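You operate a simulated robot arm through the tools that you are given. There is no shell and no other tool.

The job below is to be done with a simulated robot arm. You get a single attempt, and the scene is never put back.

JOB
Clamp and lock the tray, then lay in the two mushrooms before the jig that match the card.
Fine: stems up; set the size slide to the card's size.

Only the result counts: the job must be done as asked and must still hold three seconds after the hand-in. Knocking over, shifting, dropping, spilling or breaking anything else fails it.

ROBOT AND FRAMES
A 7-joint arm with a two-finger parallel gripper, fixed in place. Base frame: the origin is at the foot of the arm, x ahead of it, y to its left, z up; the work surface is at about z = 0.744. Lengths are in m, angles in rad, forces in N, time in s.
With the tool pointing down near the work surface it reaches from about 0.44 to 0.92 m from the base axis. Its first joint turns from -2.496 to 2.496 rad. Payload 3 kg.
The TCP is the grasp point between the finger pads, 0.03 m short of the fingertips. In the tool frame z runs along the fingers and y along their closing line. Largest opening 0.094 m; finger width 0.028, thickness 0.01; the body of the gripper, 0.05 by 0.096 m, starts 0.055 m behind the TCP.
Orientation is told as [roll, pitch, yaw] about the base's x, y, z axes, in that order, counted from this pose: with the fingers straight down and closing along the base's y, the tool's x points along the base's -x, its y along +y and its z along -z.

CONTROLS
- The arm moves only by the tool play_rows. Its argument "increments" is one flat list of numbers, 7 for each row, row after row: the shift along the base's x, y, z in units of 30 mm (1.0 is 30 mm), then the turn, a rotation vector about the base's x, y, z in units of 5 degrees (1.0 is 5 degrees), then the gripper command, from -1 (fully open) to 1 (shut), values between in proportion. In form: [x, y, z, wx, wy, wz, fingers, x, y, z, wx, wy, wz, fingers, ...]. A call has 1 to 20 rows; each row shifts and turns the commanded pose from where the row before left it. A call with a number of a shift or a turn outside -1 to 1 is refused whole. Each row takes 0.2 s and may step no farther than 0.05 m and 0.15 rad from the row before; otherwise, or with a gripper value out of range, the whole call is refused. A pose out of reach is approached as far as the arm can. The call stops where the force on the tool passes 40 N (or 10 N more than at its start, if that is more) or the arm is blocked; 0.2 s more then pass. The fingers move at their own pace (about 0.072 m/s each) and stop on an object; they squeeze with about 28 N. The grip force told is the motor's: it shows also when the fingers shut on nothing. Time passes only in rows, and 0.2 s behind the last, so rows that do not move let the fingers close. The reply holds the time, the measured pose of the TCP, the force on the tool along the base axes, the opening and the grip force, in the units named above and with some noise, with the torque about the TCP (base axes, N m) and any sound that the robot's microphone picked up.
- Cameras (640 x 400 px; columns grow to the right, rows downward): "scene" is fixed at [0.3968, -0.6466, 1.3052]; the picture's right is [0.88, -0.48, 0.00], its down [-0.24, -0.45, -0.86] and it looks along [0.41, 0.76, -0.51] (base axes); focal length 354 px, centre (320, 200). "wrist" rides on the gripper at [0.076, 0.014, -0.102] in the tool frame; the picture's right is [-0.18, 0.98, 0.00], its down [-0.75, -0.14, -0.64] and it looks along [-0.63, -0.12, 0.77] (tool axes); focal length 243 px, centre (320, 200). There is no depth. A picture from a camera that has moved, and an enlarged one, comes with that camera's place and axes in the base frame and with its lens. The place of the scene camera against the robot may be out by one fixed shift of up to 0.012 m in any direction.
- get_image(camera): a new picture of that camera. The clock stands still meanwhile.
- enlarge(camera, box): a new picture of the part [left, top, right, bottom] of that camera's present view, enlarged. The clock stands still meanwhile.
- close_job(): hands the job in; it is judged then, once.

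Places have to be worked out from the pictures, the camera data and where the tool is seen. Open the gripper and draw the arm clear of the work before you hand the job in, unless the task says otherwise.

The tools are called after ">>>" as name(argument=value, ...) on one line, values as JSON. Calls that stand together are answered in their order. play_rows: Moves the arm, as the interface text tells. Its arguments: {"type":"object","properties":{"increments":{"type":"array","items":{"type":"number"}}},"required":["increments"]} The other tools are called the same way: get_image (camera) takes a picture; enlarge (camera, box) takes an enlarged picture of a part of a camera's view; close_job () hands the job in.

At the start:

```text
t: 0.0
position: [0.6438, 0.086, 0.9744]
ee_rot: [-0.001, 0.0, -0.001]
ft_force: [-0.3, 0.2, -0.4]
moment: [-0.02, 0.02, -0.01]
gripper_width: 0.0939
grip_force: 0.0
```

scene: 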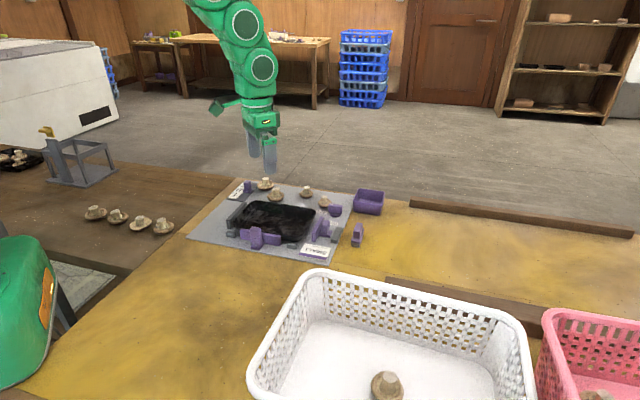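
wrist: 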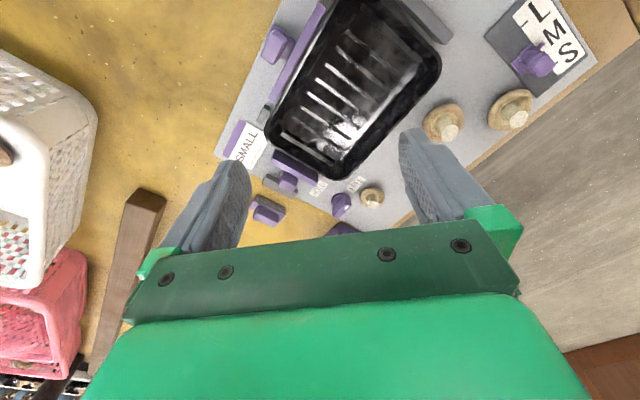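

I start by looking closely at the jig in both cameras.

>>> enlarge(camera="scene", box=[180, 160, 400, 280])

>>> enlarge(camera="wrist", box=[200, 0, 640, 240])

>>> enlarge(camera="scene", box=[0, 110, 200, 260])

```text
2.91 times, centred on (290, 220) of scene
camera zoom: at [0.3968, -0.6466, 1.3052], right [0.88, -0.48, 0.0], down [-0.24, -0.45, -0.86], along [0.41, 0.76, -0.51], focal length 1028 px, centre (407, 142)
```

zoom: 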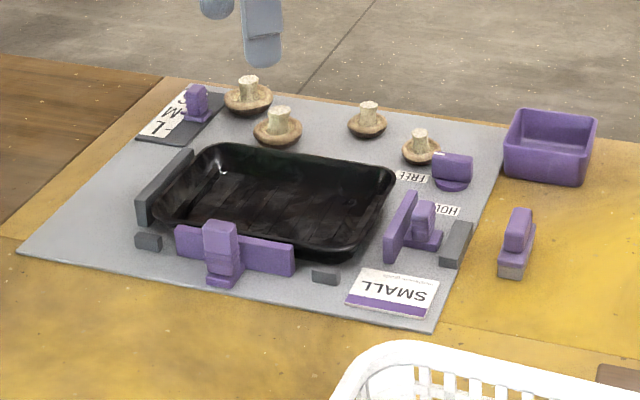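

```text
1.45 times, centred on (420, 120) of wrist
camera zoom: at [0.5671, 0.1001, 1.0775], right [0.18, 0.98, 0.0], down [0.75, -0.14, 0.64], along [0.63, -0.12, -0.77], focal length 353 px, centre (174, 316)
```

zoom: 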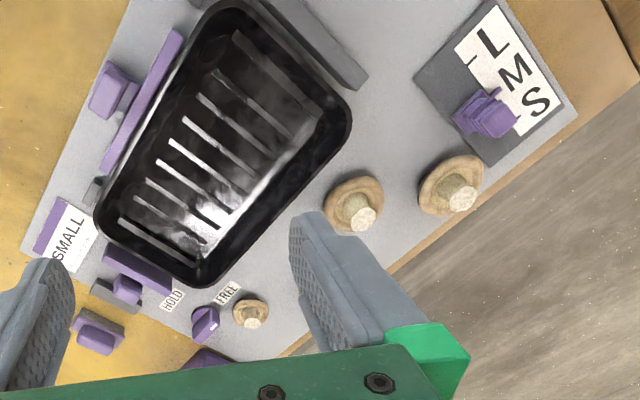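

```text
2.67 times, centred on (100, 185) of scene
camera zoom: at [0.3968, -0.6466, 1.3052], right [0.88, -0.48, 0.0], down [-0.24, -0.45, -0.86], along [0.41, 0.76, -0.51], focal length 943 px, centre (907, 240)
```

zoom: 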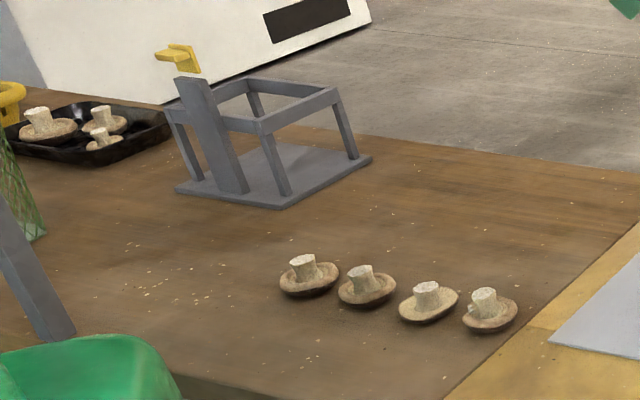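

The card reads SMALL, and there's a size slide, two purple jaws and a FREE/HOLD knob. I zoom into each of these mechanisms.

>>> enlarge(camera="scene", box=[295, 180, 385, 260])

>>> enlarge(camera="scene", box=[215, 170, 305, 250])

>>> enlarge(camera="wrist", box=[220, 110, 400, 240])

>>> enlarge(camera="wrist", box=[470, 0, 640, 140])

```text
5.00 times, centred on (340, 220) of scene
camera zoom: at [0.3968, -0.6466, 1.3052], right [0.88, -0.48, 0.0], down [-0.24, -0.45, -0.86], along [0.41, 0.76, -0.51], focal length 1768 px, centre (220, 100)
```

zoom: 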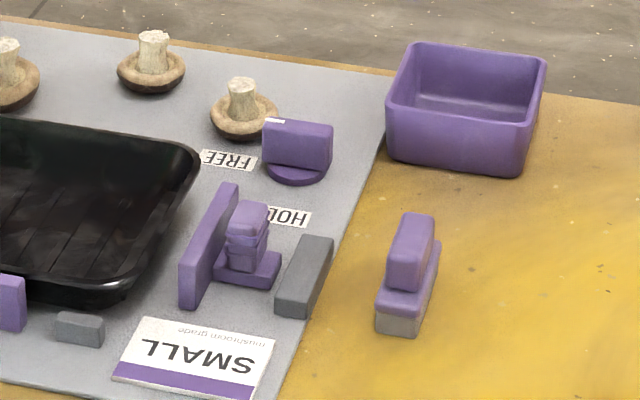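

```text
5.00 times, centred on (260, 210) of scene
camera zoom: at [0.3968, -0.6466, 1.3052], right [0.88, -0.48, 0.0], down [-0.24, -0.45, -0.86], along [0.41, 0.76, -0.51], focal length 1768 px, centre (620, 150)
```

zoom: 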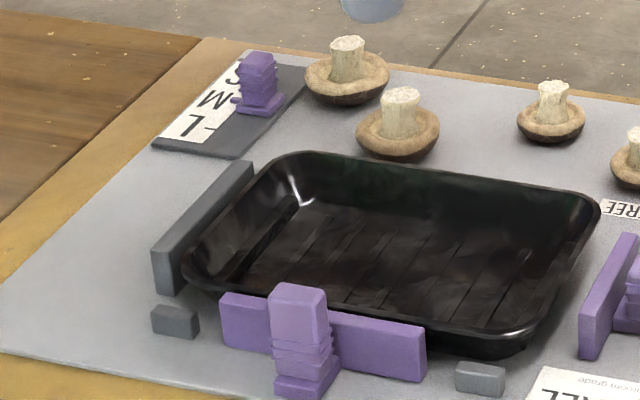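

```text
3.08 times, centred on (310, 175) of wrist
camera zoom: at [0.5671, 0.1001, 1.0775], right [0.18, 0.98, 0.0], down [0.75, -0.14, 0.64], along [0.63, -0.12, -0.77], focal length 746 px, centre (351, 277)
```

zoom: 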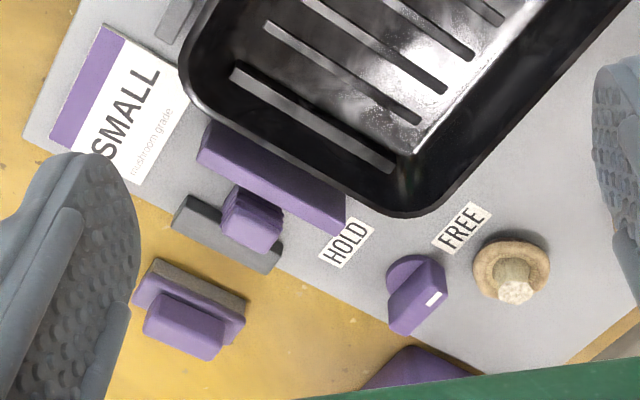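

```text
2.86 times, centred on (555, 70) of wrist
camera zoom: at [0.5671, 0.1001, 1.0775], right [0.18, 0.98, 0.0], down [0.75, -0.14, 0.64], along [0.63, -0.12, -0.77], focal length 693 px, centre (-351, 571)
```

zoom: 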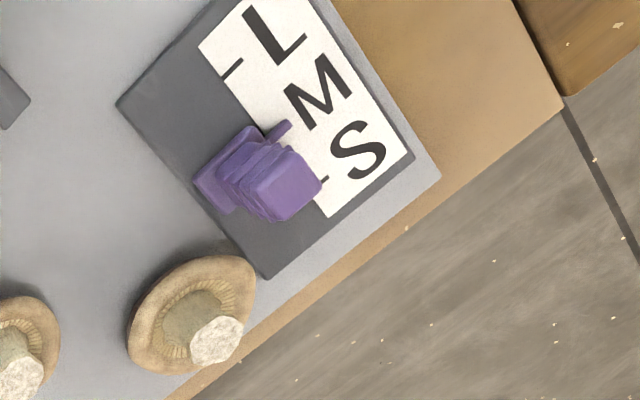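

The slide sits at M now, the knob's white mark is near FREE, and both jaws stand off the tray. I raise and draw back the arm to get a fuller wrist view.

>>> play_rows(increments=[-1, 0, 1, 0, 0, 0, -1, -1, 0, 1, 0, 0, 0, -1, -1, 0, 1, 0, 0, 0, -1, -1, 0, 0, 0, 0, 0, -1, 0, 0, 0, 0, 0, 0, -1])

>>> get_image(camera="wrist")

>>> get_image(camera="scene")

```text
t: 1.2
position: [0.5236, 0.0845, 1.0643]
ee_rot: [0.0, 0.001, 0.002]
ft_force: [-0.6, 0.2, 0.4]
moment: [0.0, 0.01, -0.05]
gripper_width: 0.0942
grip_force: 0.1
```

```text
taken
camera wrist: at [0.4459, 0.0998, 1.1682], right [0.18, 0.98, 0.0], down [0.75, -0.14, 0.64], along [0.63, -0.12, -0.77], focal length 243 px, centre (320, 200)
```

wrist: 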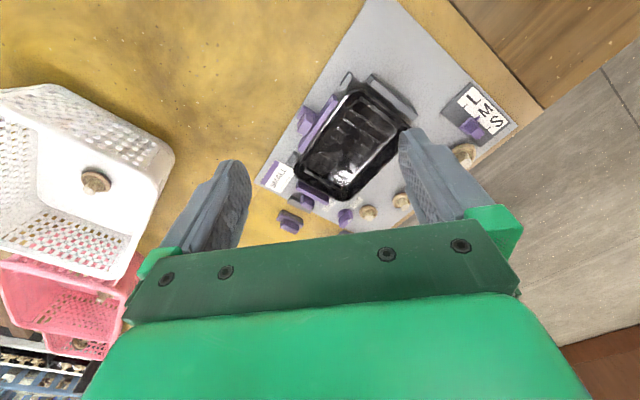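

```text
taken
```

scene: 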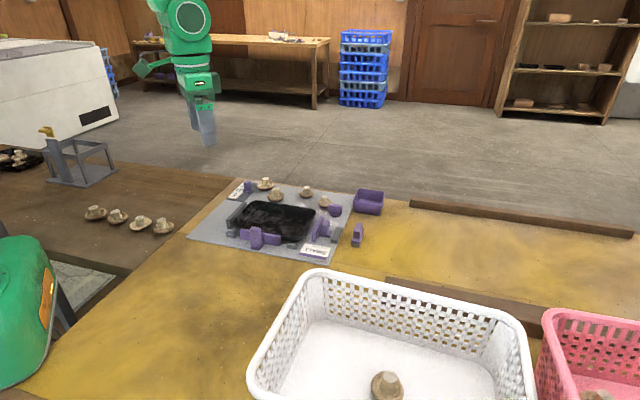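

I enlarge the jig area from this new viewpoint.

>>> enlarge(camera="wrist", box=[245, 60, 425, 240])

>>> enlarge(camera="wrist", box=[340, 0, 540, 180])

```text
2.22 times, centred on (335, 150) of wrist
camera zoom: at [0.4459, 0.0998, 1.1682], right [0.18, 0.98, 0.0], down [0.75, -0.14, 0.64], along [0.63, -0.12, -0.77], focal length 539 px, centre (287, 311)
```

zoom: 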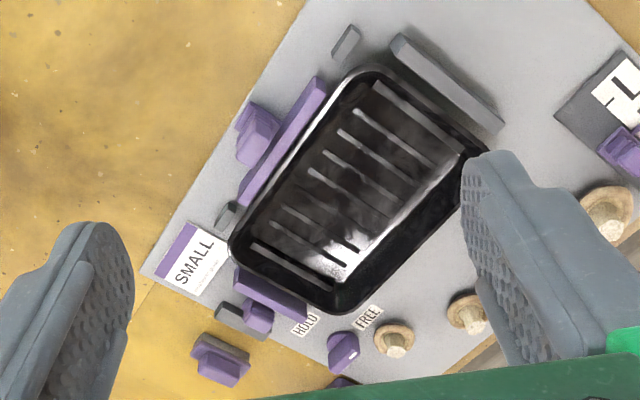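

```text
2.22 times, centred on (440, 90) of wrist
camera zoom: at [0.4459, 0.0998, 1.1682], right [0.18, 0.98, 0.0], down [0.75, -0.14, 0.64], along [0.63, -0.12, -0.77], focal length 539 px, centre (53, 444)
```

zoom: 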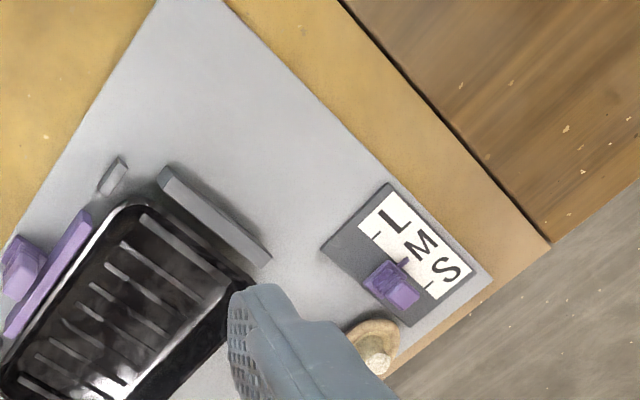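

The jig is yawed about -42° (long tray axis ≈ (0.74,-0.67)). I move the camera above the tray's far long side to see whether there is a fence there.

>>> play_rows(increments=[1, 0.4, 0, 0, 0, 0, -1, 1, 0.4, 0, 0, 0, 0, -1, 1, 0.4, 0, 0, 0, 0, -1, 1, 0.4, 0, 0, 0, 0, -1, 1, 0.4, 0, 0, 0, 0, -1, 1, 0.4, 0, 0, 0, 0, -1, 1, 0.4, 0, 0, 0, 0, -1, 1, 0.4, 0, 0, 0, 0, -1, 1, 0.4, 0, 0, 0, 0, -1, 1, 0.4, -0.5, 0, 0, 0, -1, 0, 0, 0, 0, 0, 0, -1])

>>> get_image(camera="wrist")

>>> enlarge(camera="wrist", box=[100, 0, 400, 190])

```text
t: 3.6
position: [0.8224, 0.2058, 1.0477]
ee_rot: [-0.001, 0.0, -0.001]
ft_force: [-0.3, 0.1, -0.9]
moment: [0.03, -0.02, -0.05]
gripper_width: 0.0939
grip_force: 0.2
```

```text
taken
camera wrist: at [0.7461, 0.2205, 1.1515], right [0.18, 0.98, 0.0], down [0.75, -0.14, 0.64], along [0.63, -0.12, -0.77], focal length 243 px, centre (320, 200)
```

wrist: 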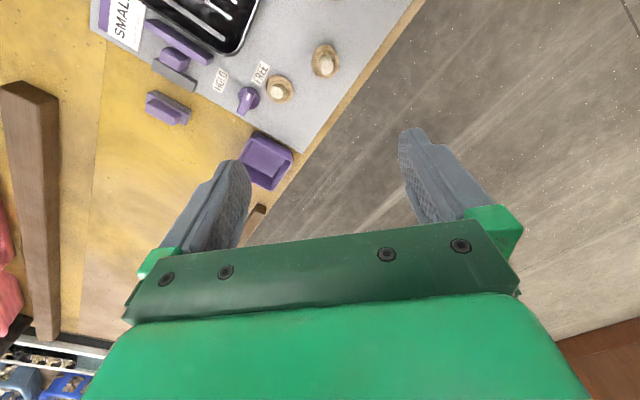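

```text
2.11 times, centred on (250, 95) of wrist
camera zoom: at [0.7461, 0.2205, 1.1515], right [0.18, 0.98, 0.0], down [0.75, -0.14, 0.64], along [0.63, -0.12, -0.77], focal length 511 px, centre (467, 421)
```

zoom: 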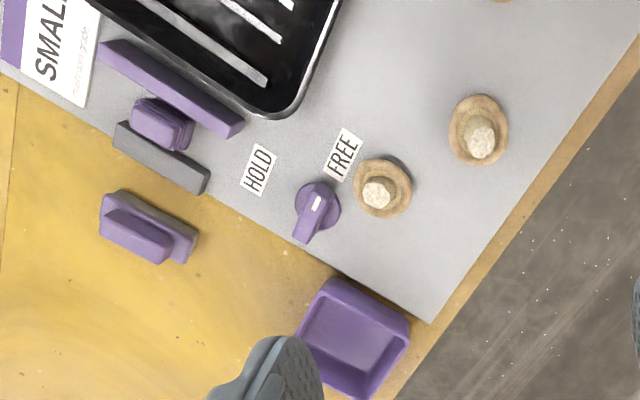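

The knob bar points at FREE; HOLD is roughly 85–90° counter-clockwise. I back up along x so the tray's far side is in the upper half of the view.

>>> play_rows(increments=[-1, 0, 0, 0, 0, 0, -1, -1, 0, 0, 0, 0, 0, -1, -1, 0, 0, 0, 0, 0, -1, 0, 0, 0, 0, 0, 0, -1])

>>> get_image(camera="wrist")

>>> enlarge(camera="wrist", box=[100, 0, 420, 200])

```text
t: 4.6
position: [0.7324, 0.2039, 1.048]
ee_rot: [-0.001, 0.0, 0.001]
ft_force: [1.1, -0.1, 0.3]
moment: [0.0, -0.01, -0.04]
gripper_width: 0.0942
grip_force: 0.0
```

```text
taken
camera wrist: at [0.6558, 0.2193, 1.1505], right [0.18, 0.98, 0.0], down [0.75, -0.14, 0.64], along [0.63, -0.12, -0.77], focal length 243 px, centre (320, 200)
```

wrist: 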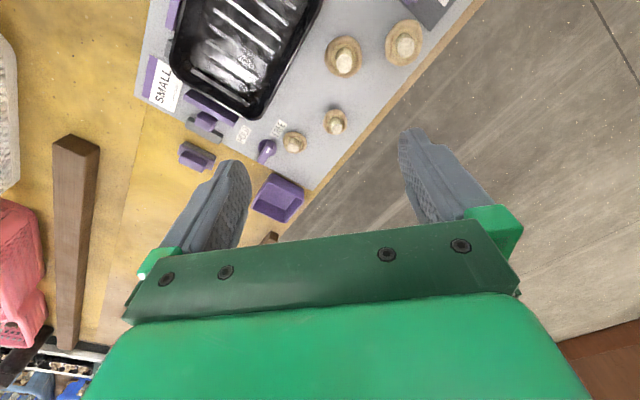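

```text
2.00 times, centred on (260, 100) of wrist
camera zoom: at [0.6558, 0.2193, 1.1505], right [0.18, 0.98, 0.0], down [0.75, -0.14, 0.64], along [0.63, -0.12, -0.77], focal length 485 px, centre (440, 400)
```

zoom: 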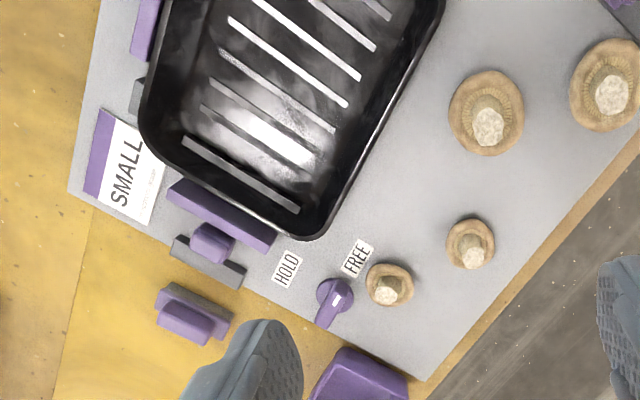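

No fence on the far long side. I now go look at the near side (long jaw, two small dark blocks) from above and closer.

>>> play_rows(increments=[-1, -1, 0, 0, 0, 0, -1, -1, -1, 0, 0, 0, 0, -1, -1, -1, 0, 0, 0, 0, -1, -0.5, -1, -0.5, 0, 0, 0, -1, 0, -0.5, -1, 0, 0, 0, -1, 0, 0, -1, 0, 0, 0, -1, 0, 0, 0, 0, 0, 0, -1])

>>> get_image(camera="wrist")

>>> enlarge(camera="wrist", box=[200, 0, 460, 180])

```text
t: 6.2
position: [0.6296, 0.0714, 0.9733]
ee_rot: [0.0, 0.002, 0.0]
ft_force: [1.5, 0.8, -0.2]
moment: [0.01, 0.01, -0.02]
gripper_width: 0.0942
grip_force: 0.2
```

```text
taken
camera wrist: at [0.5521, 0.0853, 1.0767], right [0.18, 0.98, 0.0], down [0.75, -0.14, 0.64], along [0.63, -0.12, -0.77], focal length 243 px, centre (320, 200)
```

wrist: 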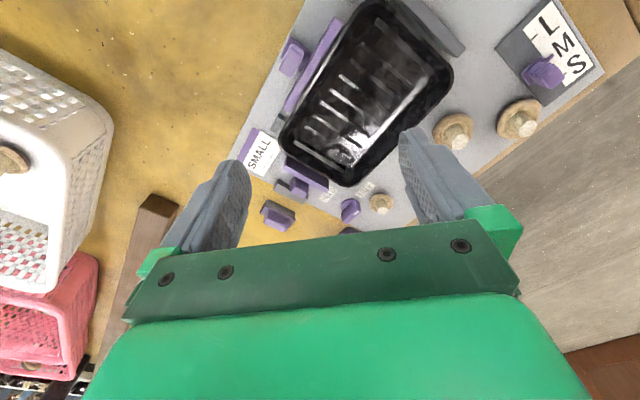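

```text
2.22 times, centred on (330, 90) of wrist
camera zoom: at [0.5521, 0.0853, 1.0767], right [0.18, 0.98, 0.0], down [0.75, -0.14, 0.64], along [0.63, -0.12, -0.77], focal length 539 px, centre (298, 444)
```

zoom: 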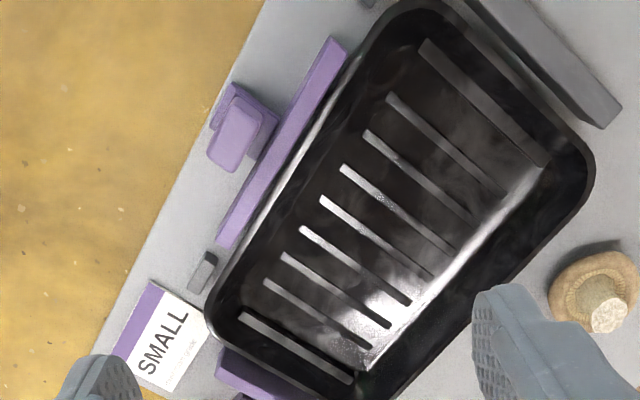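

The long jaw stands in line with the two small fixed blocks, and no far fence is seen from this side. I turn the tool by -120° and go to the far side, to look back at the tray's far wall for low stops hidden beneath the rim.

>>> play_rows(increments=[0.228, 0.282, 0, 0, 0, -1, -1, 0.228, 0.282, 0, 0, 0, -1, -1, 0.228, 0.282, 0, 0, 0, -1, -1, 0.228, 0.282, 0, 0, 0, -1, -1, 0.228, 0.282, 0, 0, 0, -1, -1, 0.228, 0.282, 0, 0, 0, -1, -1, 0.228, 0.282, 0, 0, 0, -1, -1, 0.228, 0.282, 0, 0, 0, -1, -1, 0.228, 0.282, 0, 0, 0, -1, -1, 0.228, 0.282, 0, 0, 0, -1, -1, 0.228, 0.282, 0, 0, 0, -1, -1, 0.228, 0.282, 0, 0, 0, -1, -1])

>>> play_rows(increments=[0.228, 0.282, -0.1, 0, 0, -1, -1, 0.228, 0.282, -0.1, 0, 0, -1, -1, 0.228, 0.282, -0.1, 0, 0, -1, -1, 0.228, 0.282, -0.1, 0, 0, -1, -1, 0.228, 0.282, -0.1, 0, 0, -1, -1, 0.228, 0.282, -0.1, 0, 0, -1, -1, 0.228, 0.282, -0.1, 0, 0, -1, -1, 0.228, 0.282, -0.1, 0, 0, -1, -1, 0.228, 0.282, -0.1, 0, 0, -1, -1, 0.228, 0.282, -0.1, 0, 0, -1, -1, 0.228, 0.282, -0.1, 0, 0, -1, -1, 0.228, 0.282, -0.1, 0, 0, -1, -1])

>>> get_image(camera="wrist")

```text
t: 8.8
position: [0.7097, 0.1729, 0.975]
ee_rot: [0.002, -0.002, -1.049]
ft_force: [-0.2, -0.2, -0.1]
moment: [0.02, 0.0, -0.01]
gripper_width: 0.0943
grip_force: 0.1
```

```text
t: 11.4
position: [0.7923, 0.2737, 0.94]
ee_rot: [0.001, -0.001, -2.095]
ft_force: [-0.3, -0.2, 0.0]
moment: [-0.04, -0.01, 0.01]
gripper_width: 0.0942
grip_force: 0.1
```

```text
taken
camera wrist: at [0.8423, 0.3332, 1.0419], right [0.76, -0.65, 0.0], down [-0.5, -0.58, 0.64], along [-0.42, -0.49, -0.77], focal length 243 px, centre (320, 200)
```

wrist: 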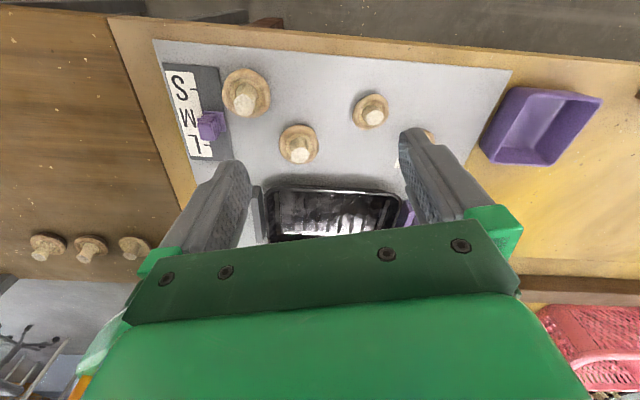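

The yaw works. I zoom on the tray's far wall from here.

>>> enlarge(camera="wrist", box=[230, 140, 430, 250])

>>> enlarge(camera="wrist", box=[150, 30, 450, 200])

>>> enlarge(camera="wrist", box=[0, 180, 180, 290])

```text
3.20 times, centred on (330, 195) of wrist
camera zoom: at [0.8423, 0.3332, 1.0419], right [0.76, -0.65, 0.0], down [-0.5, -0.58, 0.64], along [-0.42, -0.49, -0.77], focal length 776 px, centre (288, 216)
```

zoom: 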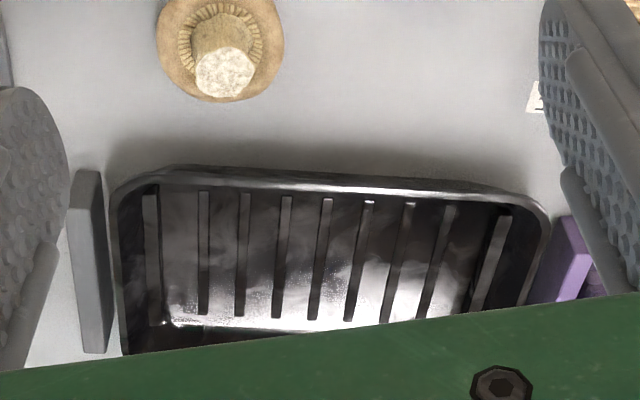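

```text
2.13 times, centred on (300, 115) of wrist
camera zoom: at [0.8423, 0.3332, 1.0419], right [0.76, -0.65, 0.0], down [-0.5, -0.58, 0.64], along [-0.42, -0.49, -0.77], focal length 518 px, centre (363, 381)
```

zoom: 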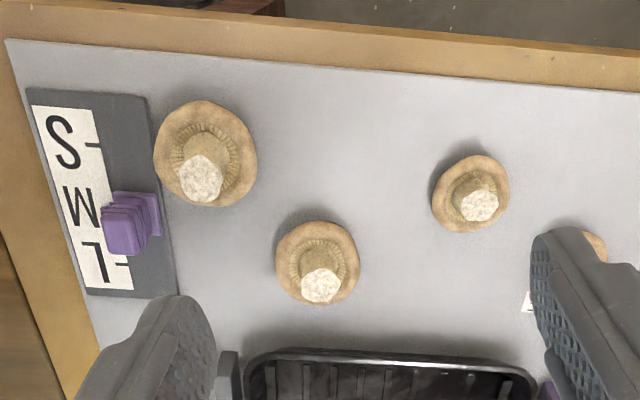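

```text
3.56 times, centred on (90, 235) of wrist
camera zoom: at [0.8423, 0.3332, 1.0419], right [0.76, -0.65, 0.0], down [-0.5, -0.58, 0.64], along [-0.42, -0.49, -0.77], focal length 863 px, centre (1138, 76)
```

zoom: 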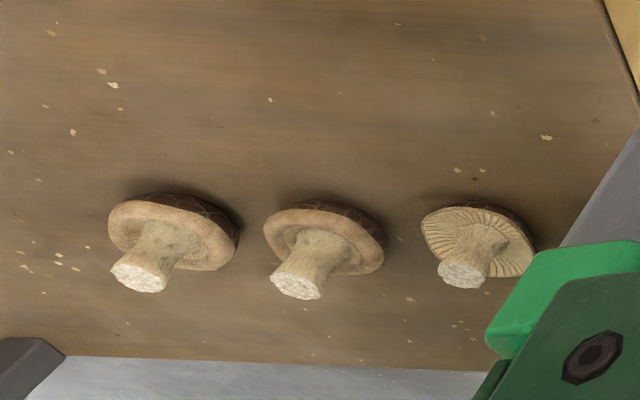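

No fence on the far side, and the label text reads from the far side, so the far side is the jig's front: the four mushrooms there (2 large, 2 small) are the ones before the jig. I slide back over the tray, aligned with the jig, to measure the jaws from above.

>>> play_rows(increments=[-0.9, -0.99, 0, 0, 0, 0, -1, -0.9, -0.99, 0, 0, 0, 0, -1, -0.9, -0.99, 0, 0, 0, 0, -1, -0.9, -0.99, 0, 0, 0, 0, -1, -0.9, -0.99, 0, 0, 0, 0, -1, -0.9, -0.99, 0, 0, 0, 0, -1, -0.9, -0.99, 0, 0, 0, 0, -1, 0, 0, 0, 0, 0, 0, -1])

>>> get_image(camera="wrist")

>>> enlarge(camera="wrist", box=[170, 0, 470, 190])

```text
t: 13.2
position: [0.6037, 0.0657, 0.9416]
ee_rot: [0.0, 0.0, -2.094]
ft_force: [-0.8, 0.8, 0.0]
moment: [0.01, 0.02, -0.02]
gripper_width: 0.0939
grip_force: 0.1
```

```text
taken
camera wrist: at [0.6532, 0.1247, 1.0444], right [0.76, -0.65, 0.0], down [-0.5, -0.58, 0.64], along [-0.42, -0.49, -0.77], focal length 243 px, centre (320, 200)
```

wrist: 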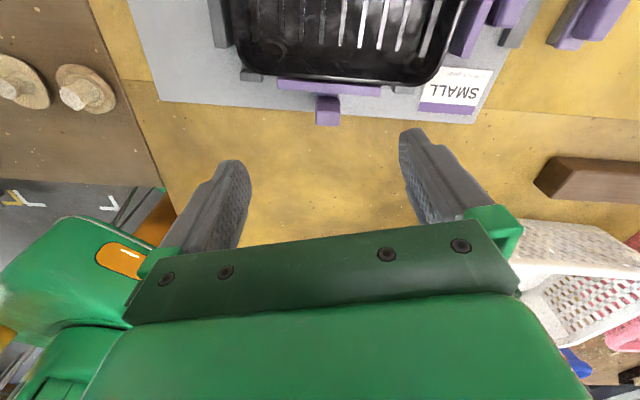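

```text
2.11 times, centred on (320, 95) of wrist
camera zoom: at [0.6532, 0.1247, 1.0444], right [0.76, -0.65, 0.0], down [-0.5, -0.58, 0.64], along [-0.42, -0.49, -0.77], focal length 511 px, centre (320, 421)
```

zoom: 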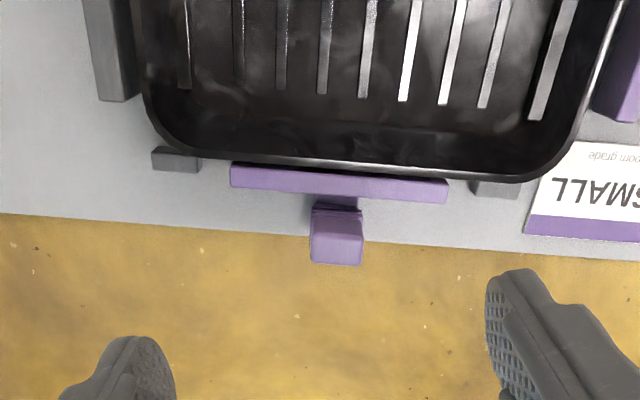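

From above the two small blocks sit partly under the tray's rim in line with the long bar. I zoom tightly on the long jaw, the end jaw and the tray rim from the scene camera.

>>> enlarge(camera="scene", box=[222, 212, 296, 258])

>>> enlarge(camera="scene", box=[290, 195, 364, 248])

>>> enlarge(camera="wrist", box=[220, 40, 440, 140])

>>> enlarge(camera="wrist", box=[420, 0, 640, 140])

```text
8.65 times, centred on (259, 235) of scene
camera zoom: at [0.3968, -0.6466, 1.3052], right [0.88, -0.48, 0.0], down [-0.24, -0.45, -0.86], along [0.41, 0.76, -0.51], focal length 3058 px, centre (848, -103)
```

zoom: 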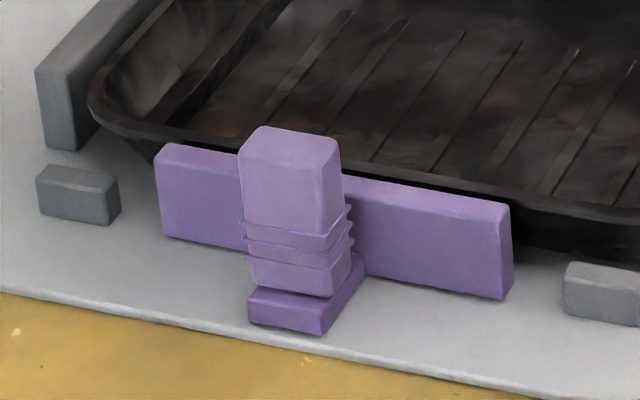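

```text
7.55 times, centred on (327, 222) of scene
camera zoom: at [0.3968, -0.6466, 1.3052], right [0.88, -0.48, 0.0], down [-0.24, -0.45, -0.86], along [0.41, 0.76, -0.51], focal length 2668 px, centre (267, 38)
```

zoom: 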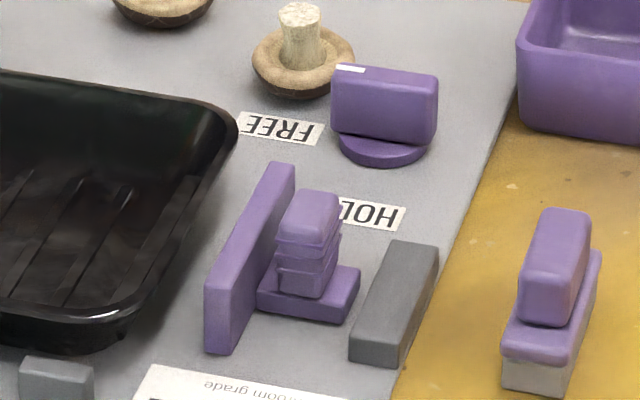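

```text
2.91 times, centred on (330, 90) of wrist
camera zoom: at [0.6532, 0.1247, 1.0444], right [0.76, -0.65, 0.0], down [-0.5, -0.58, 0.64], along [-0.42, -0.49, -0.77], focal length 706 px, centre (291, 520)
```

zoom: 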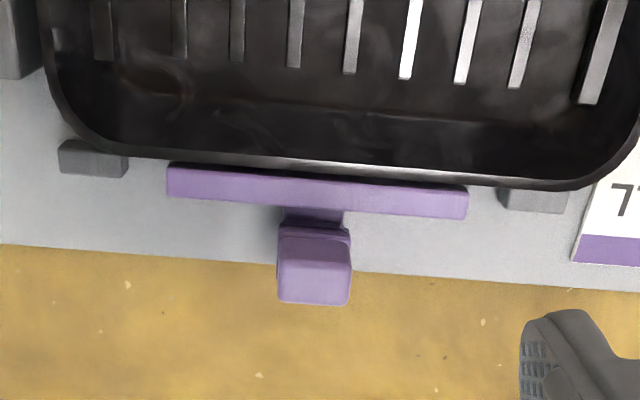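

```text
2.86 times, centred on (530, 70) of wrist
camera zoom: at [0.6532, 0.1247, 1.0444], right [0.76, -0.65, 0.0], down [-0.5, -0.58, 0.64], along [-0.42, -0.49, -0.77], focal length 693 px, centre (-280, 571)
```

zoom: 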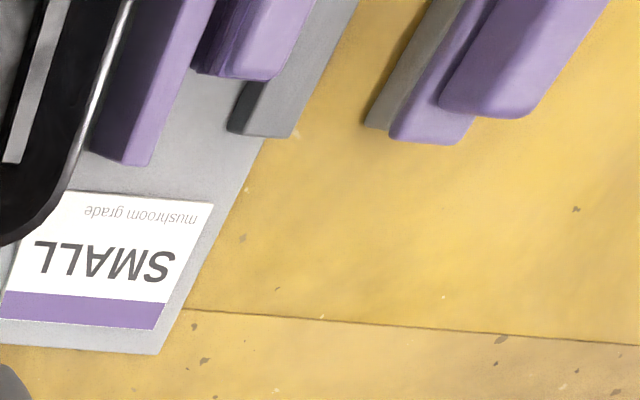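

Handle tops come out at about: long jaw (0.597,0.046,z≈0.795), end jaw (0.767,0.023). The jig axis is close to -45°. I yaw to -135° and hover near the end jaw to measure it and the knob from above.

>>> play_rows(increments=[0.9, -0.35, 0, 0, 0, -1, -1, 0.9, -0.35, 0, 0, 0, -1, -1, 0.9, -0.35, 0, 0, 0, -1, -1, 0.9, -0.35, 0, 0, 0, 0, -1, 0.8, -0.3, 0, 0, 0, 0, -1, 0, 0, 0, 0, 0, 0, -1])

>>> get_image(camera="wrist")

>>> enlarge(camera="wrist", box=[200, 0, 440, 150])

```text
t: 14.6
position: [0.7354, 0.0169, 0.9381]
ee_rot: [0.0, 0.0, -2.357]
ft_force: [-0.6, 0.2, -0.2]
moment: [0.0, 0.0, -0.02]
gripper_width: 0.0944
grip_force: 0.1
```

```text
taken
camera wrist: at [0.7985, 0.0612, 1.0406], right [0.56, -0.83, 0.0], down [-0.63, -0.43, 0.64], along [-0.53, -0.36, -0.77], focal length 243 px, centre (320, 200)
```

wrist: 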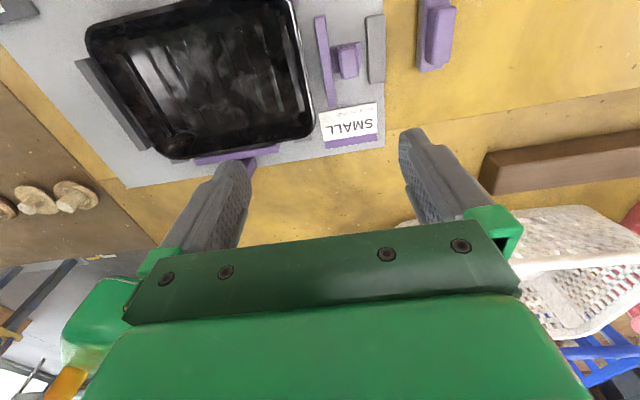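

```text
2.67 times, centred on (320, 75) of wrist
camera zoom: at [0.7985, 0.0612, 1.0406], right [0.56, -0.83, 0.0], down [-0.63, -0.43, 0.64], along [-0.53, -0.36, -0.77], focal length 647 px, centre (320, 533)
```

zoom: 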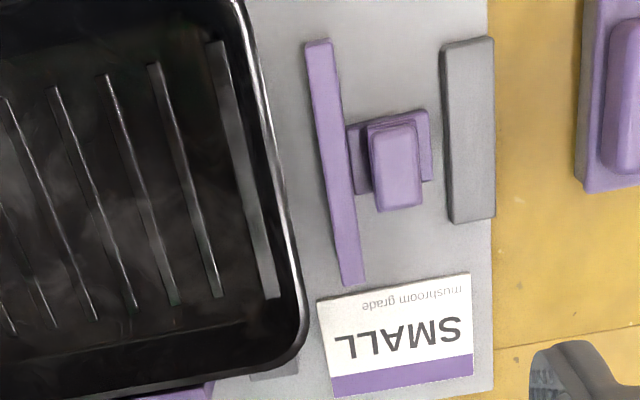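

The end-jaw handle top is at about (0.776,0.014), gap to tray ≈15 mm; it must slide toward the dark fence (direction (-0.71,+0.71)). I shut the fingers and go outside the handle, stopping above it to check alignment.

>>> play_rows(increments=[1, -0.36, 0, 0, 0, 0, 1, 1, -0.36, -0.5, 0, 0, 0, 1, 0, 0, -1, 0, 0, 0, 1, 0, 0, -1, 0, 0, 0, 1, 0, 0, -0.77, 0, 0, 0, 1, 0, 0, 0, 0, 0, 0, 1])

>>> get_image(camera="wrist")

>>> enlarge(camera="scene", box=[280, 150, 400, 250])

```text
t: 16.0
position: [0.7946, -0.0053, 0.8399]
ee_rot: [0.0, 0.001, -2.356]
ft_force: [0.2, -0.5, -0.3]
moment: [-0.01, -0.04, 0.02]
gripper_width: 0.0
grip_force: 28.3
```

```text
taken
camera wrist: at [0.8583, 0.0387, 0.9426], right [0.56, -0.83, 0.0], down [-0.63, -0.43, 0.64], along [-0.53, -0.36, -0.77], focal length 243 px, centre (320, 200)
```

wrist: 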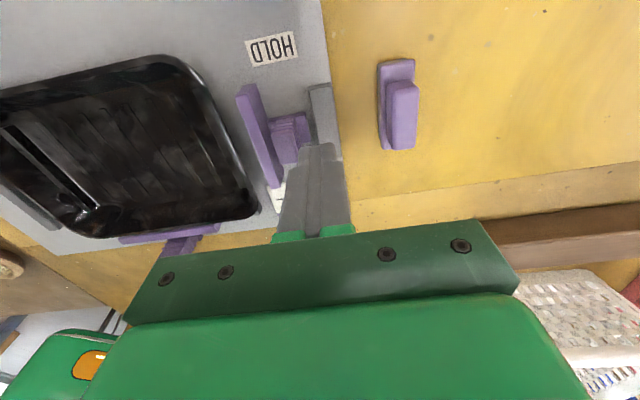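

```text
4.00 times, centred on (340, 200) of scene
camera zoom: at [0.3968, -0.6466, 1.3052], right [0.88, -0.48, 0.0], down [-0.24, -0.45, -0.86], along [0.41, 0.76, -0.51], focal length 1414 px, centre (240, 200)
```

zoom: 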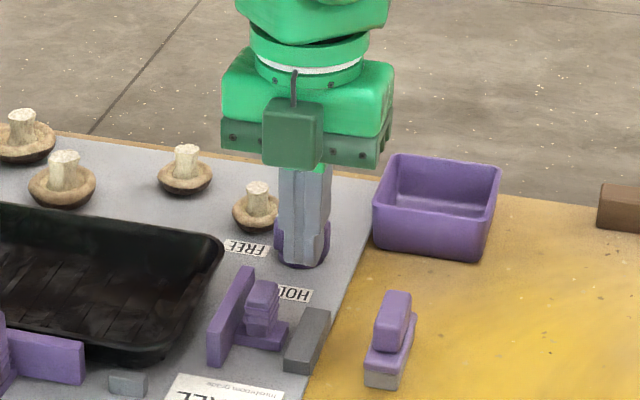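

I zoom in at the fingertip/handle relation.

>>> enlarge(camera="wrist", box=[220, 60, 400, 200])

```text
2.86 times, centred on (310, 130) of wrist
camera zoom: at [0.8583, 0.0387, 0.9426], right [0.56, -0.83, 0.0], down [-0.63, -0.43, 0.64], along [-0.53, -0.36, -0.77], focal length 693 px, centre (349, 400)
```

zoom: 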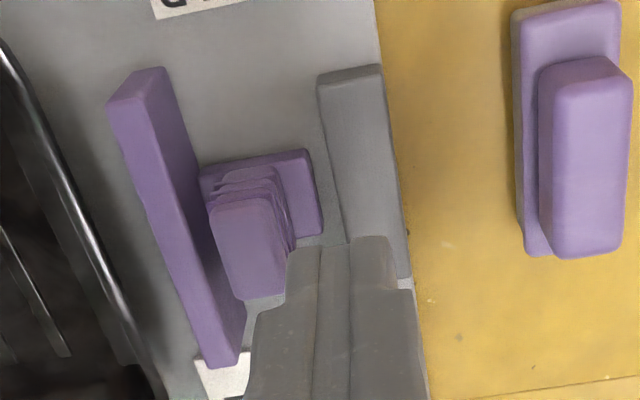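

Handle top is about (0.776,0.012,0.785); my closed fingers are 7 mm outside its face. I descend to fingertip z≈0.772 (above the dark back block) and push gently along (-0.71,0.71).

>>> play_rows(increments=[0, 0, -0.63, 0, 0, 0, 1, 0, 0, -0.63, 0, 0, 0, 1, 0, 0, 0, 0, 0, 0, 1, -0.0707, 0.0707, 0, 0, 0, 0, 1, -0.0707, 0.0707, 0, 0, 0, 0, 1, -0.0707, 0.0707, 0, 0, 0, 0, 1, -0.0707, 0.0707, 0, 0, 0, 0, 1])

```text
t: 17.6
position: [0.7873, 0.0031, 0.8025]
ee_rot: [-0.001, -0.004, -2.355]
ft_force: [1.1, 0.6, -1.2]
moment: [-0.01, 0.0, 0.02]
gripper_width: 0.0
grip_force: 28.0
```

Only ~1 N so far; I continue in 3 mm steps.

>>> play_rows(increments=[-0.0707, 0.0707, 0, 0, 0, 0, 1, -0.0707, 0.0707, 0, 0, 0, 0, 1, -0.0707, 0.0707, 0, 0, 0, 0, 1])

>>> enlarge(camera="wrist", box=[220, 60, 400, 200])

>>> enlarge(camera="scene", box=[280, 180, 380, 250])

```text
t: 18.4
position: [0.7805, 0.0093, 0.8033]
ee_rot: [0.001, -0.001, -2.356]
ft_force: [0.5, -0.6, 0.5]
moment: [-0.01, 0.02, 0.03]
gripper_width: 0.0
grip_force: 28.2
```

```text
2.86 times, centred on (310, 130) of wrist
camera zoom: at [0.8436, 0.0532, 0.906], right [0.56, -0.83, 0.0], down [-0.63, -0.43, 0.64], along [-0.53, -0.36, -0.77], focal length 693 px, centre (349, 400)
```

zoom: 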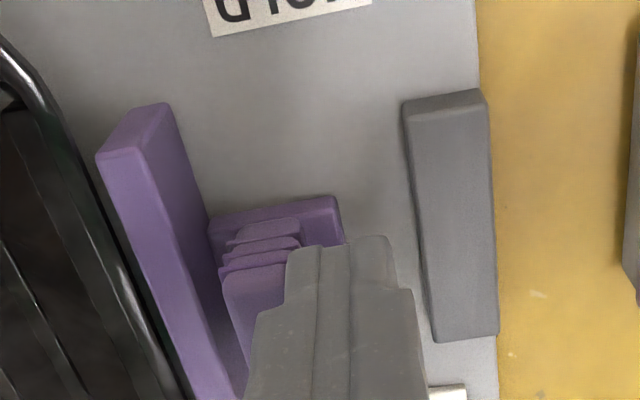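

```text
5.71 times, centred on (330, 215) of scene
camera zoom: at [0.3968, -0.6466, 1.3052], right [0.88, -0.48, 0.0], down [-0.24, -0.45, -0.86], along [0.41, 0.76, -0.51], focal length 2020 px, centre (263, 114)
```

zoom: 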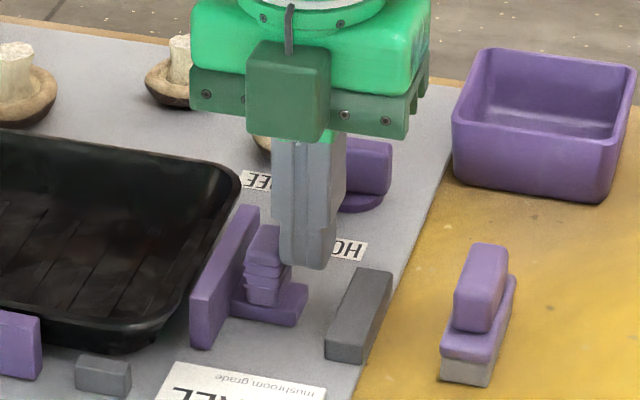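

The jaw has moved ~13 mm with little friction and is almost at the tray. I continue with 2 mm steps until force rises.

>>> play_rows(increments=[-0.047, 0.047, 0, 0, 0, 0, 1, -0.047, 0.047, 0, 0, 0, 0, 1, -0.047, 0.047, 0, 0, 0, 0, 1])

>>> enlarge(camera="wrist", box=[180, 60, 400, 220])

```text
t: 19.2
position: [0.7771, 0.0127, 0.8029]
ee_rot: [-0.001, -0.002, -2.357]
ft_force: [0.3, -1.3, 0.7]
moment: [-0.02, 0.0, -0.01]
gripper_width: 0.0
grip_force: 28.3
```

```text
2.50 times, centred on (290, 140) of wrist
camera zoom: at [0.84, 0.0574, 0.9062], right [0.56, -0.83, 0.0], down [-0.63, -0.43, 0.64], along [-0.53, -0.36, -0.77], focal length 606 px, centre (395, 350)
```

zoom: 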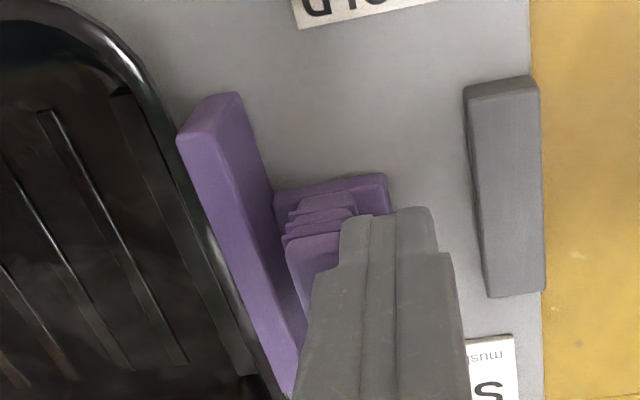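

Still low force; bar nearly at the rim. I carry on in 2 mm steps.

>>> play_rows(increments=[-0.047, 0.047, 0, 0, 0, 0, 1, -0.047, 0.047, 0, 0, 0, 0, 1, -0.047, 0.047, 0, 0, 0, 0, 1])

>>> enlarge(camera="wrist", box=[100, 40, 400, 230])

```text
t: 20.0
position: [0.7718, 0.0182, 0.8023]
ee_rot: [0.002, 0.0, -2.356]
ft_force: [0.6, 0.2, 0.2]
moment: [-0.01, -0.02, 0.03]
gripper_width: 0.0
grip_force: 28.5
```

```text
2.11 times, centred on (250, 135) of wrist
camera zoom: at [0.8357, 0.0615, 0.9059], right [0.56, -0.83, 0.0], down [-0.63, -0.43, 0.64], along [-0.53, -0.36, -0.77], focal length 511 px, centre (467, 337)
```

zoom: 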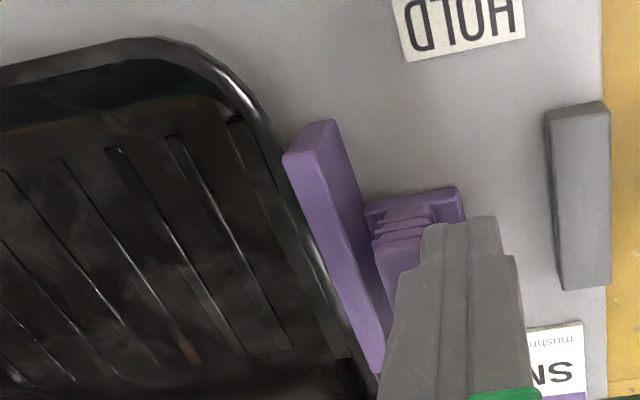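

The bar is at the tray's rim; I push on with 2 mm steps, and check the fence side.

>>> play_rows(increments=[-0.047, 0.047, 0, 0, 0, 0, 1, -0.047, 0.047, 0, 0, 0, 0, 1, 0, 0, 0, 0, 0, 0, 1])

>>> enlarge(camera="wrist", box=[100, 40, 400, 230])

>>> enlarge(camera="scene", box=[215, 180, 355, 260])

```text
t: 20.8
position: [0.7691, 0.0196, 0.8022]
ee_rot: [-0.001, -0.001, -2.355]
ft_force: [-0.1, -0.5, 0.6]
moment: [-0.01, -0.01, 0.0]
gripper_width: 0.0
grip_force: 27.5
```

```text
2.11 times, centred on (250, 135) of wrist
camera zoom: at [0.8325, 0.0643, 0.9057], right [0.56, -0.83, 0.0], down [-0.63, -0.43, 0.64], along [-0.53, -0.36, -0.77], focal length 511 px, centre (467, 337)
```

zoom: 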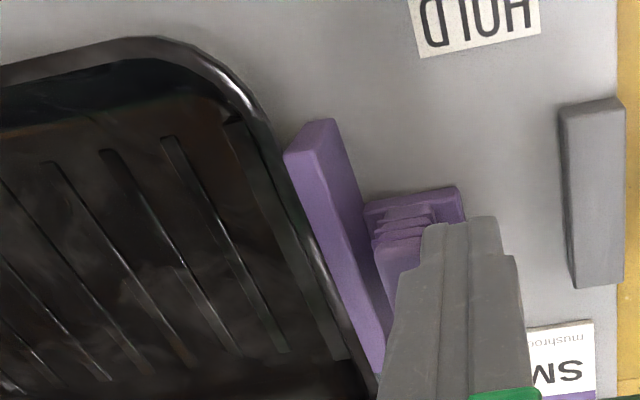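

```text
4.57 times, centred on (285, 220) of scene
camera zoom: at [0.3968, -0.6466, 1.3052], right [0.88, -0.48, 0.0], down [-0.24, -0.45, -0.86], along [0.41, 0.76, -0.51], focal length 1616 px, centre (480, 109)
```

zoom: 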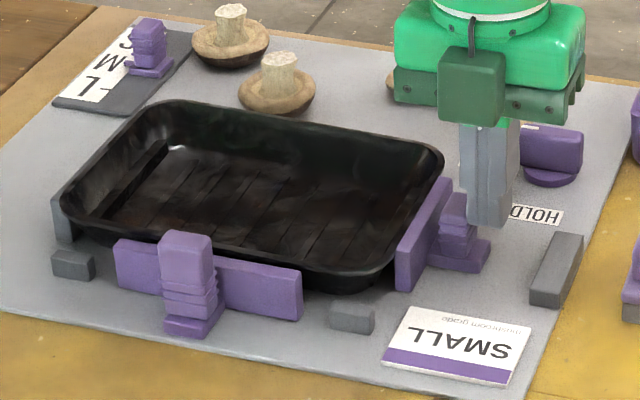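

The tray now slides with the jaw toward the fence. I continue with small steps until the reaction force shows it is seated.

>>> play_rows(increments=[-0.047, 0.047, 0, 0, 0, 0, 1, -0.047, 0.047, 0, 0, 0, 0, 1, 0, 0, 0, 0, 0, 0, 1])

>>> enlarge(camera="scene", box=[215, 180, 355, 260])

```text
t: 21.6
position: [0.7674, 0.0219, 0.8027]
ee_rot: [0.002, 0.001, -2.355]
ft_force: [20.8, -11.2, -14.6]
moment: [-0.35, -0.66, -0.02]
gripper_width: 0.0002
grip_force: 27.8
```

```text
4.57 times, centred on (285, 220) of scene
camera zoom: at [0.3968, -0.6466, 1.3052], right [0.88, -0.48, 0.0], down [-0.24, -0.45, -0.86], along [0.41, 0.76, -0.51], focal length 1616 px, centre (480, 109)
```

zoom: 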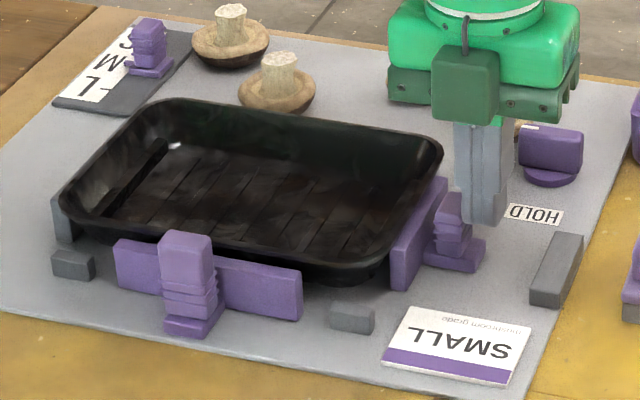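

The force rose to ~23 N along the jaw axis: tray is against the fence. I back off, lift, and see if the jaw stays.

>>> play_rows(increments=[0.1, -0.1, 0, 0, 0, 0, 1, 0.2, -0.2, 0, 0, 0, 0, 1, 0, 0, 1, 0, 0, 0, 1, 0, 0, 1, 0, 0, 0, 1, -0.3, -0.5, 1, 0, 0, 0, 1, -0.3, -0.5, 1, 0, 0, 0, 1, 0, 0, 0, 0, 0, 0, 1])

>>> get_image(camera="wrist")

>>> enlarge(camera="wrist", box=[80, 0, 400, 200])

>>> enlarge(camera="scene", box=[215, 180, 355, 260])

```text
t: 23.2
position: [0.7571, -0.0165, 0.9207]
ee_rot: [-0.002, -0.001, -2.356]
ft_force: [0.2, -0.1, 1.0]
moment: [-0.01, 0.02, 0.04]
gripper_width: 0.0
grip_force: 27.8
```

```text
taken
camera wrist: at [0.8201, 0.0279, 1.0237], right [0.56, -0.83, 0.0], down [-0.63, -0.43, 0.64], along [-0.53, -0.36, -0.77], focal length 243 px, centre (320, 200)
```

wrist: 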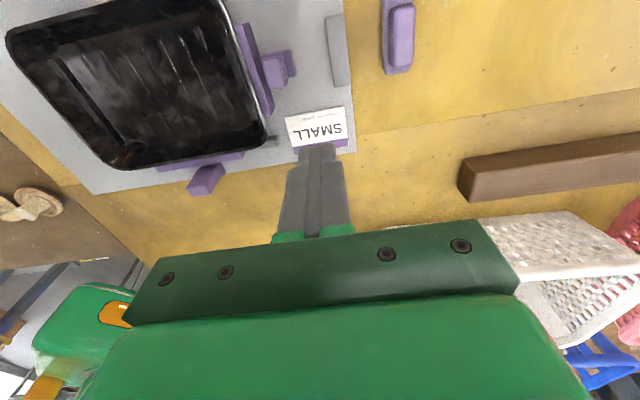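

```text
2.00 times, centred on (240, 100) of wrist
camera zoom: at [0.8201, 0.0279, 1.0237], right [0.56, -0.83, 0.0], down [-0.63, -0.43, 0.64], along [-0.53, -0.36, -0.77], focal length 485 px, centre (480, 400)
```

zoom: 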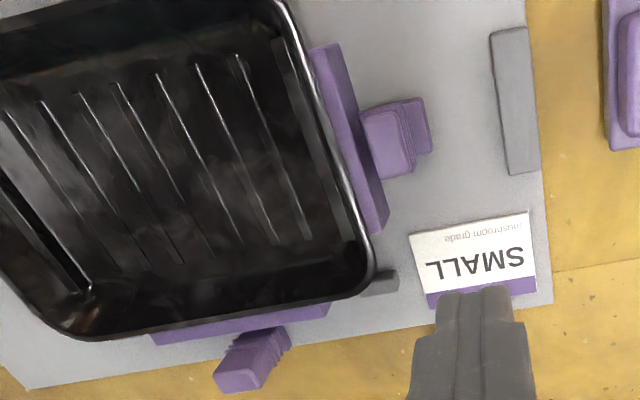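

```text
4.57 times, centred on (285, 220) of scene
camera zoom: at [0.3968, -0.6466, 1.3052], right [0.88, -0.48, 0.0], down [-0.24, -0.45, -0.86], along [0.41, 0.76, -0.51], focal length 1616 px, centre (480, 109)
```

zoom: 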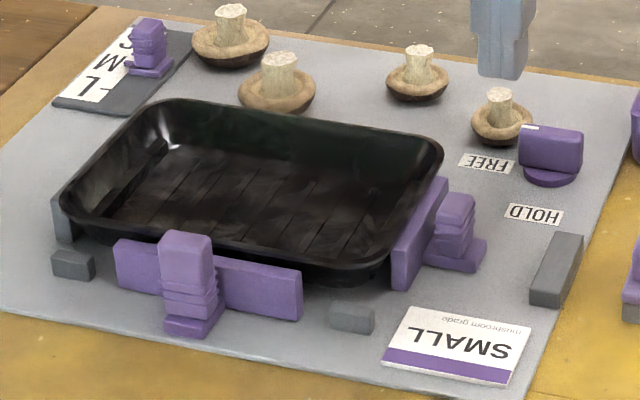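

The jaw stays put and the tray sits against the fence. I look closely at how the long bar and the small back stops meet the tray now.

>>> enlarge(camera="scene", box=[265, 225, 305, 255])

>>> enlarge(camera="scene", box=[220, 212, 260, 242])

>>> enlarge(camera="wrist", box=[140, 120, 300, 210])

```text
13.33 times, centred on (285, 240) of scene
camera zoom: at [0.3968, -0.6466, 1.3052], right [0.88, -0.48, 0.0], down [-0.24, -0.45, -0.86], along [0.41, 0.76, -0.51], focal length 4714 px, centre (787, -333)
```

zoom: 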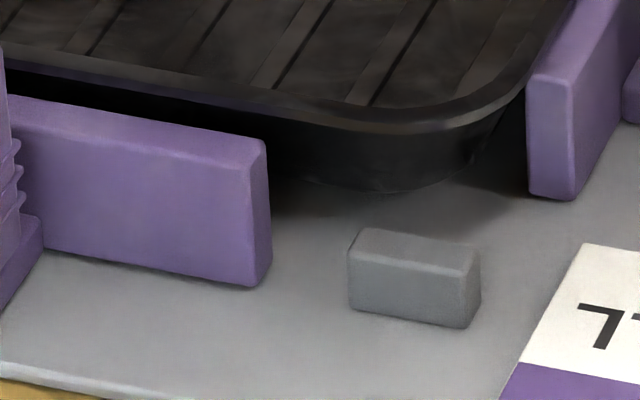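

```text
13.33 times, centred on (240, 227) of scene
camera zoom: at [0.3968, -0.6466, 1.3052], right [0.88, -0.48, 0.0], down [-0.24, -0.45, -0.86], along [0.41, 0.76, -0.51], focal length 4714 px, centre (1387, -160)
```

zoom: 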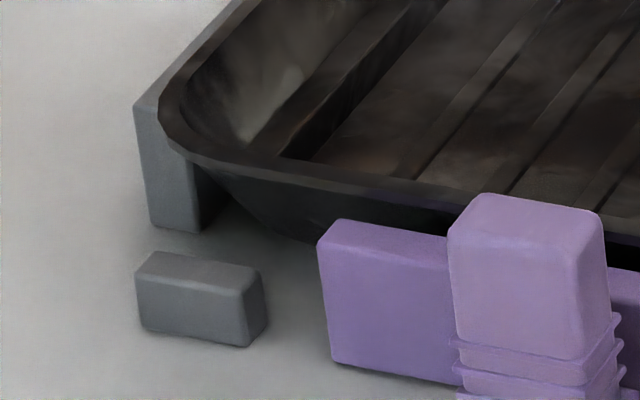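

```text
4.00 times, centred on (220, 165) of wrist
camera zoom: at [0.8201, 0.0279, 1.0237], right [0.56, -0.83, 0.0], down [-0.63, -0.43, 0.64], along [-0.53, -0.36, -0.77], focal length 970 px, centre (720, 340)
```

zoom: 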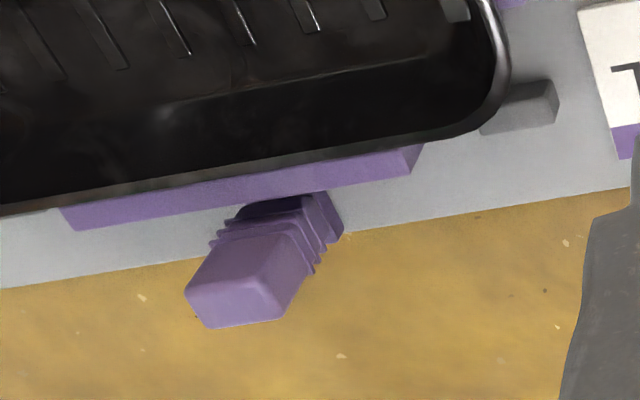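

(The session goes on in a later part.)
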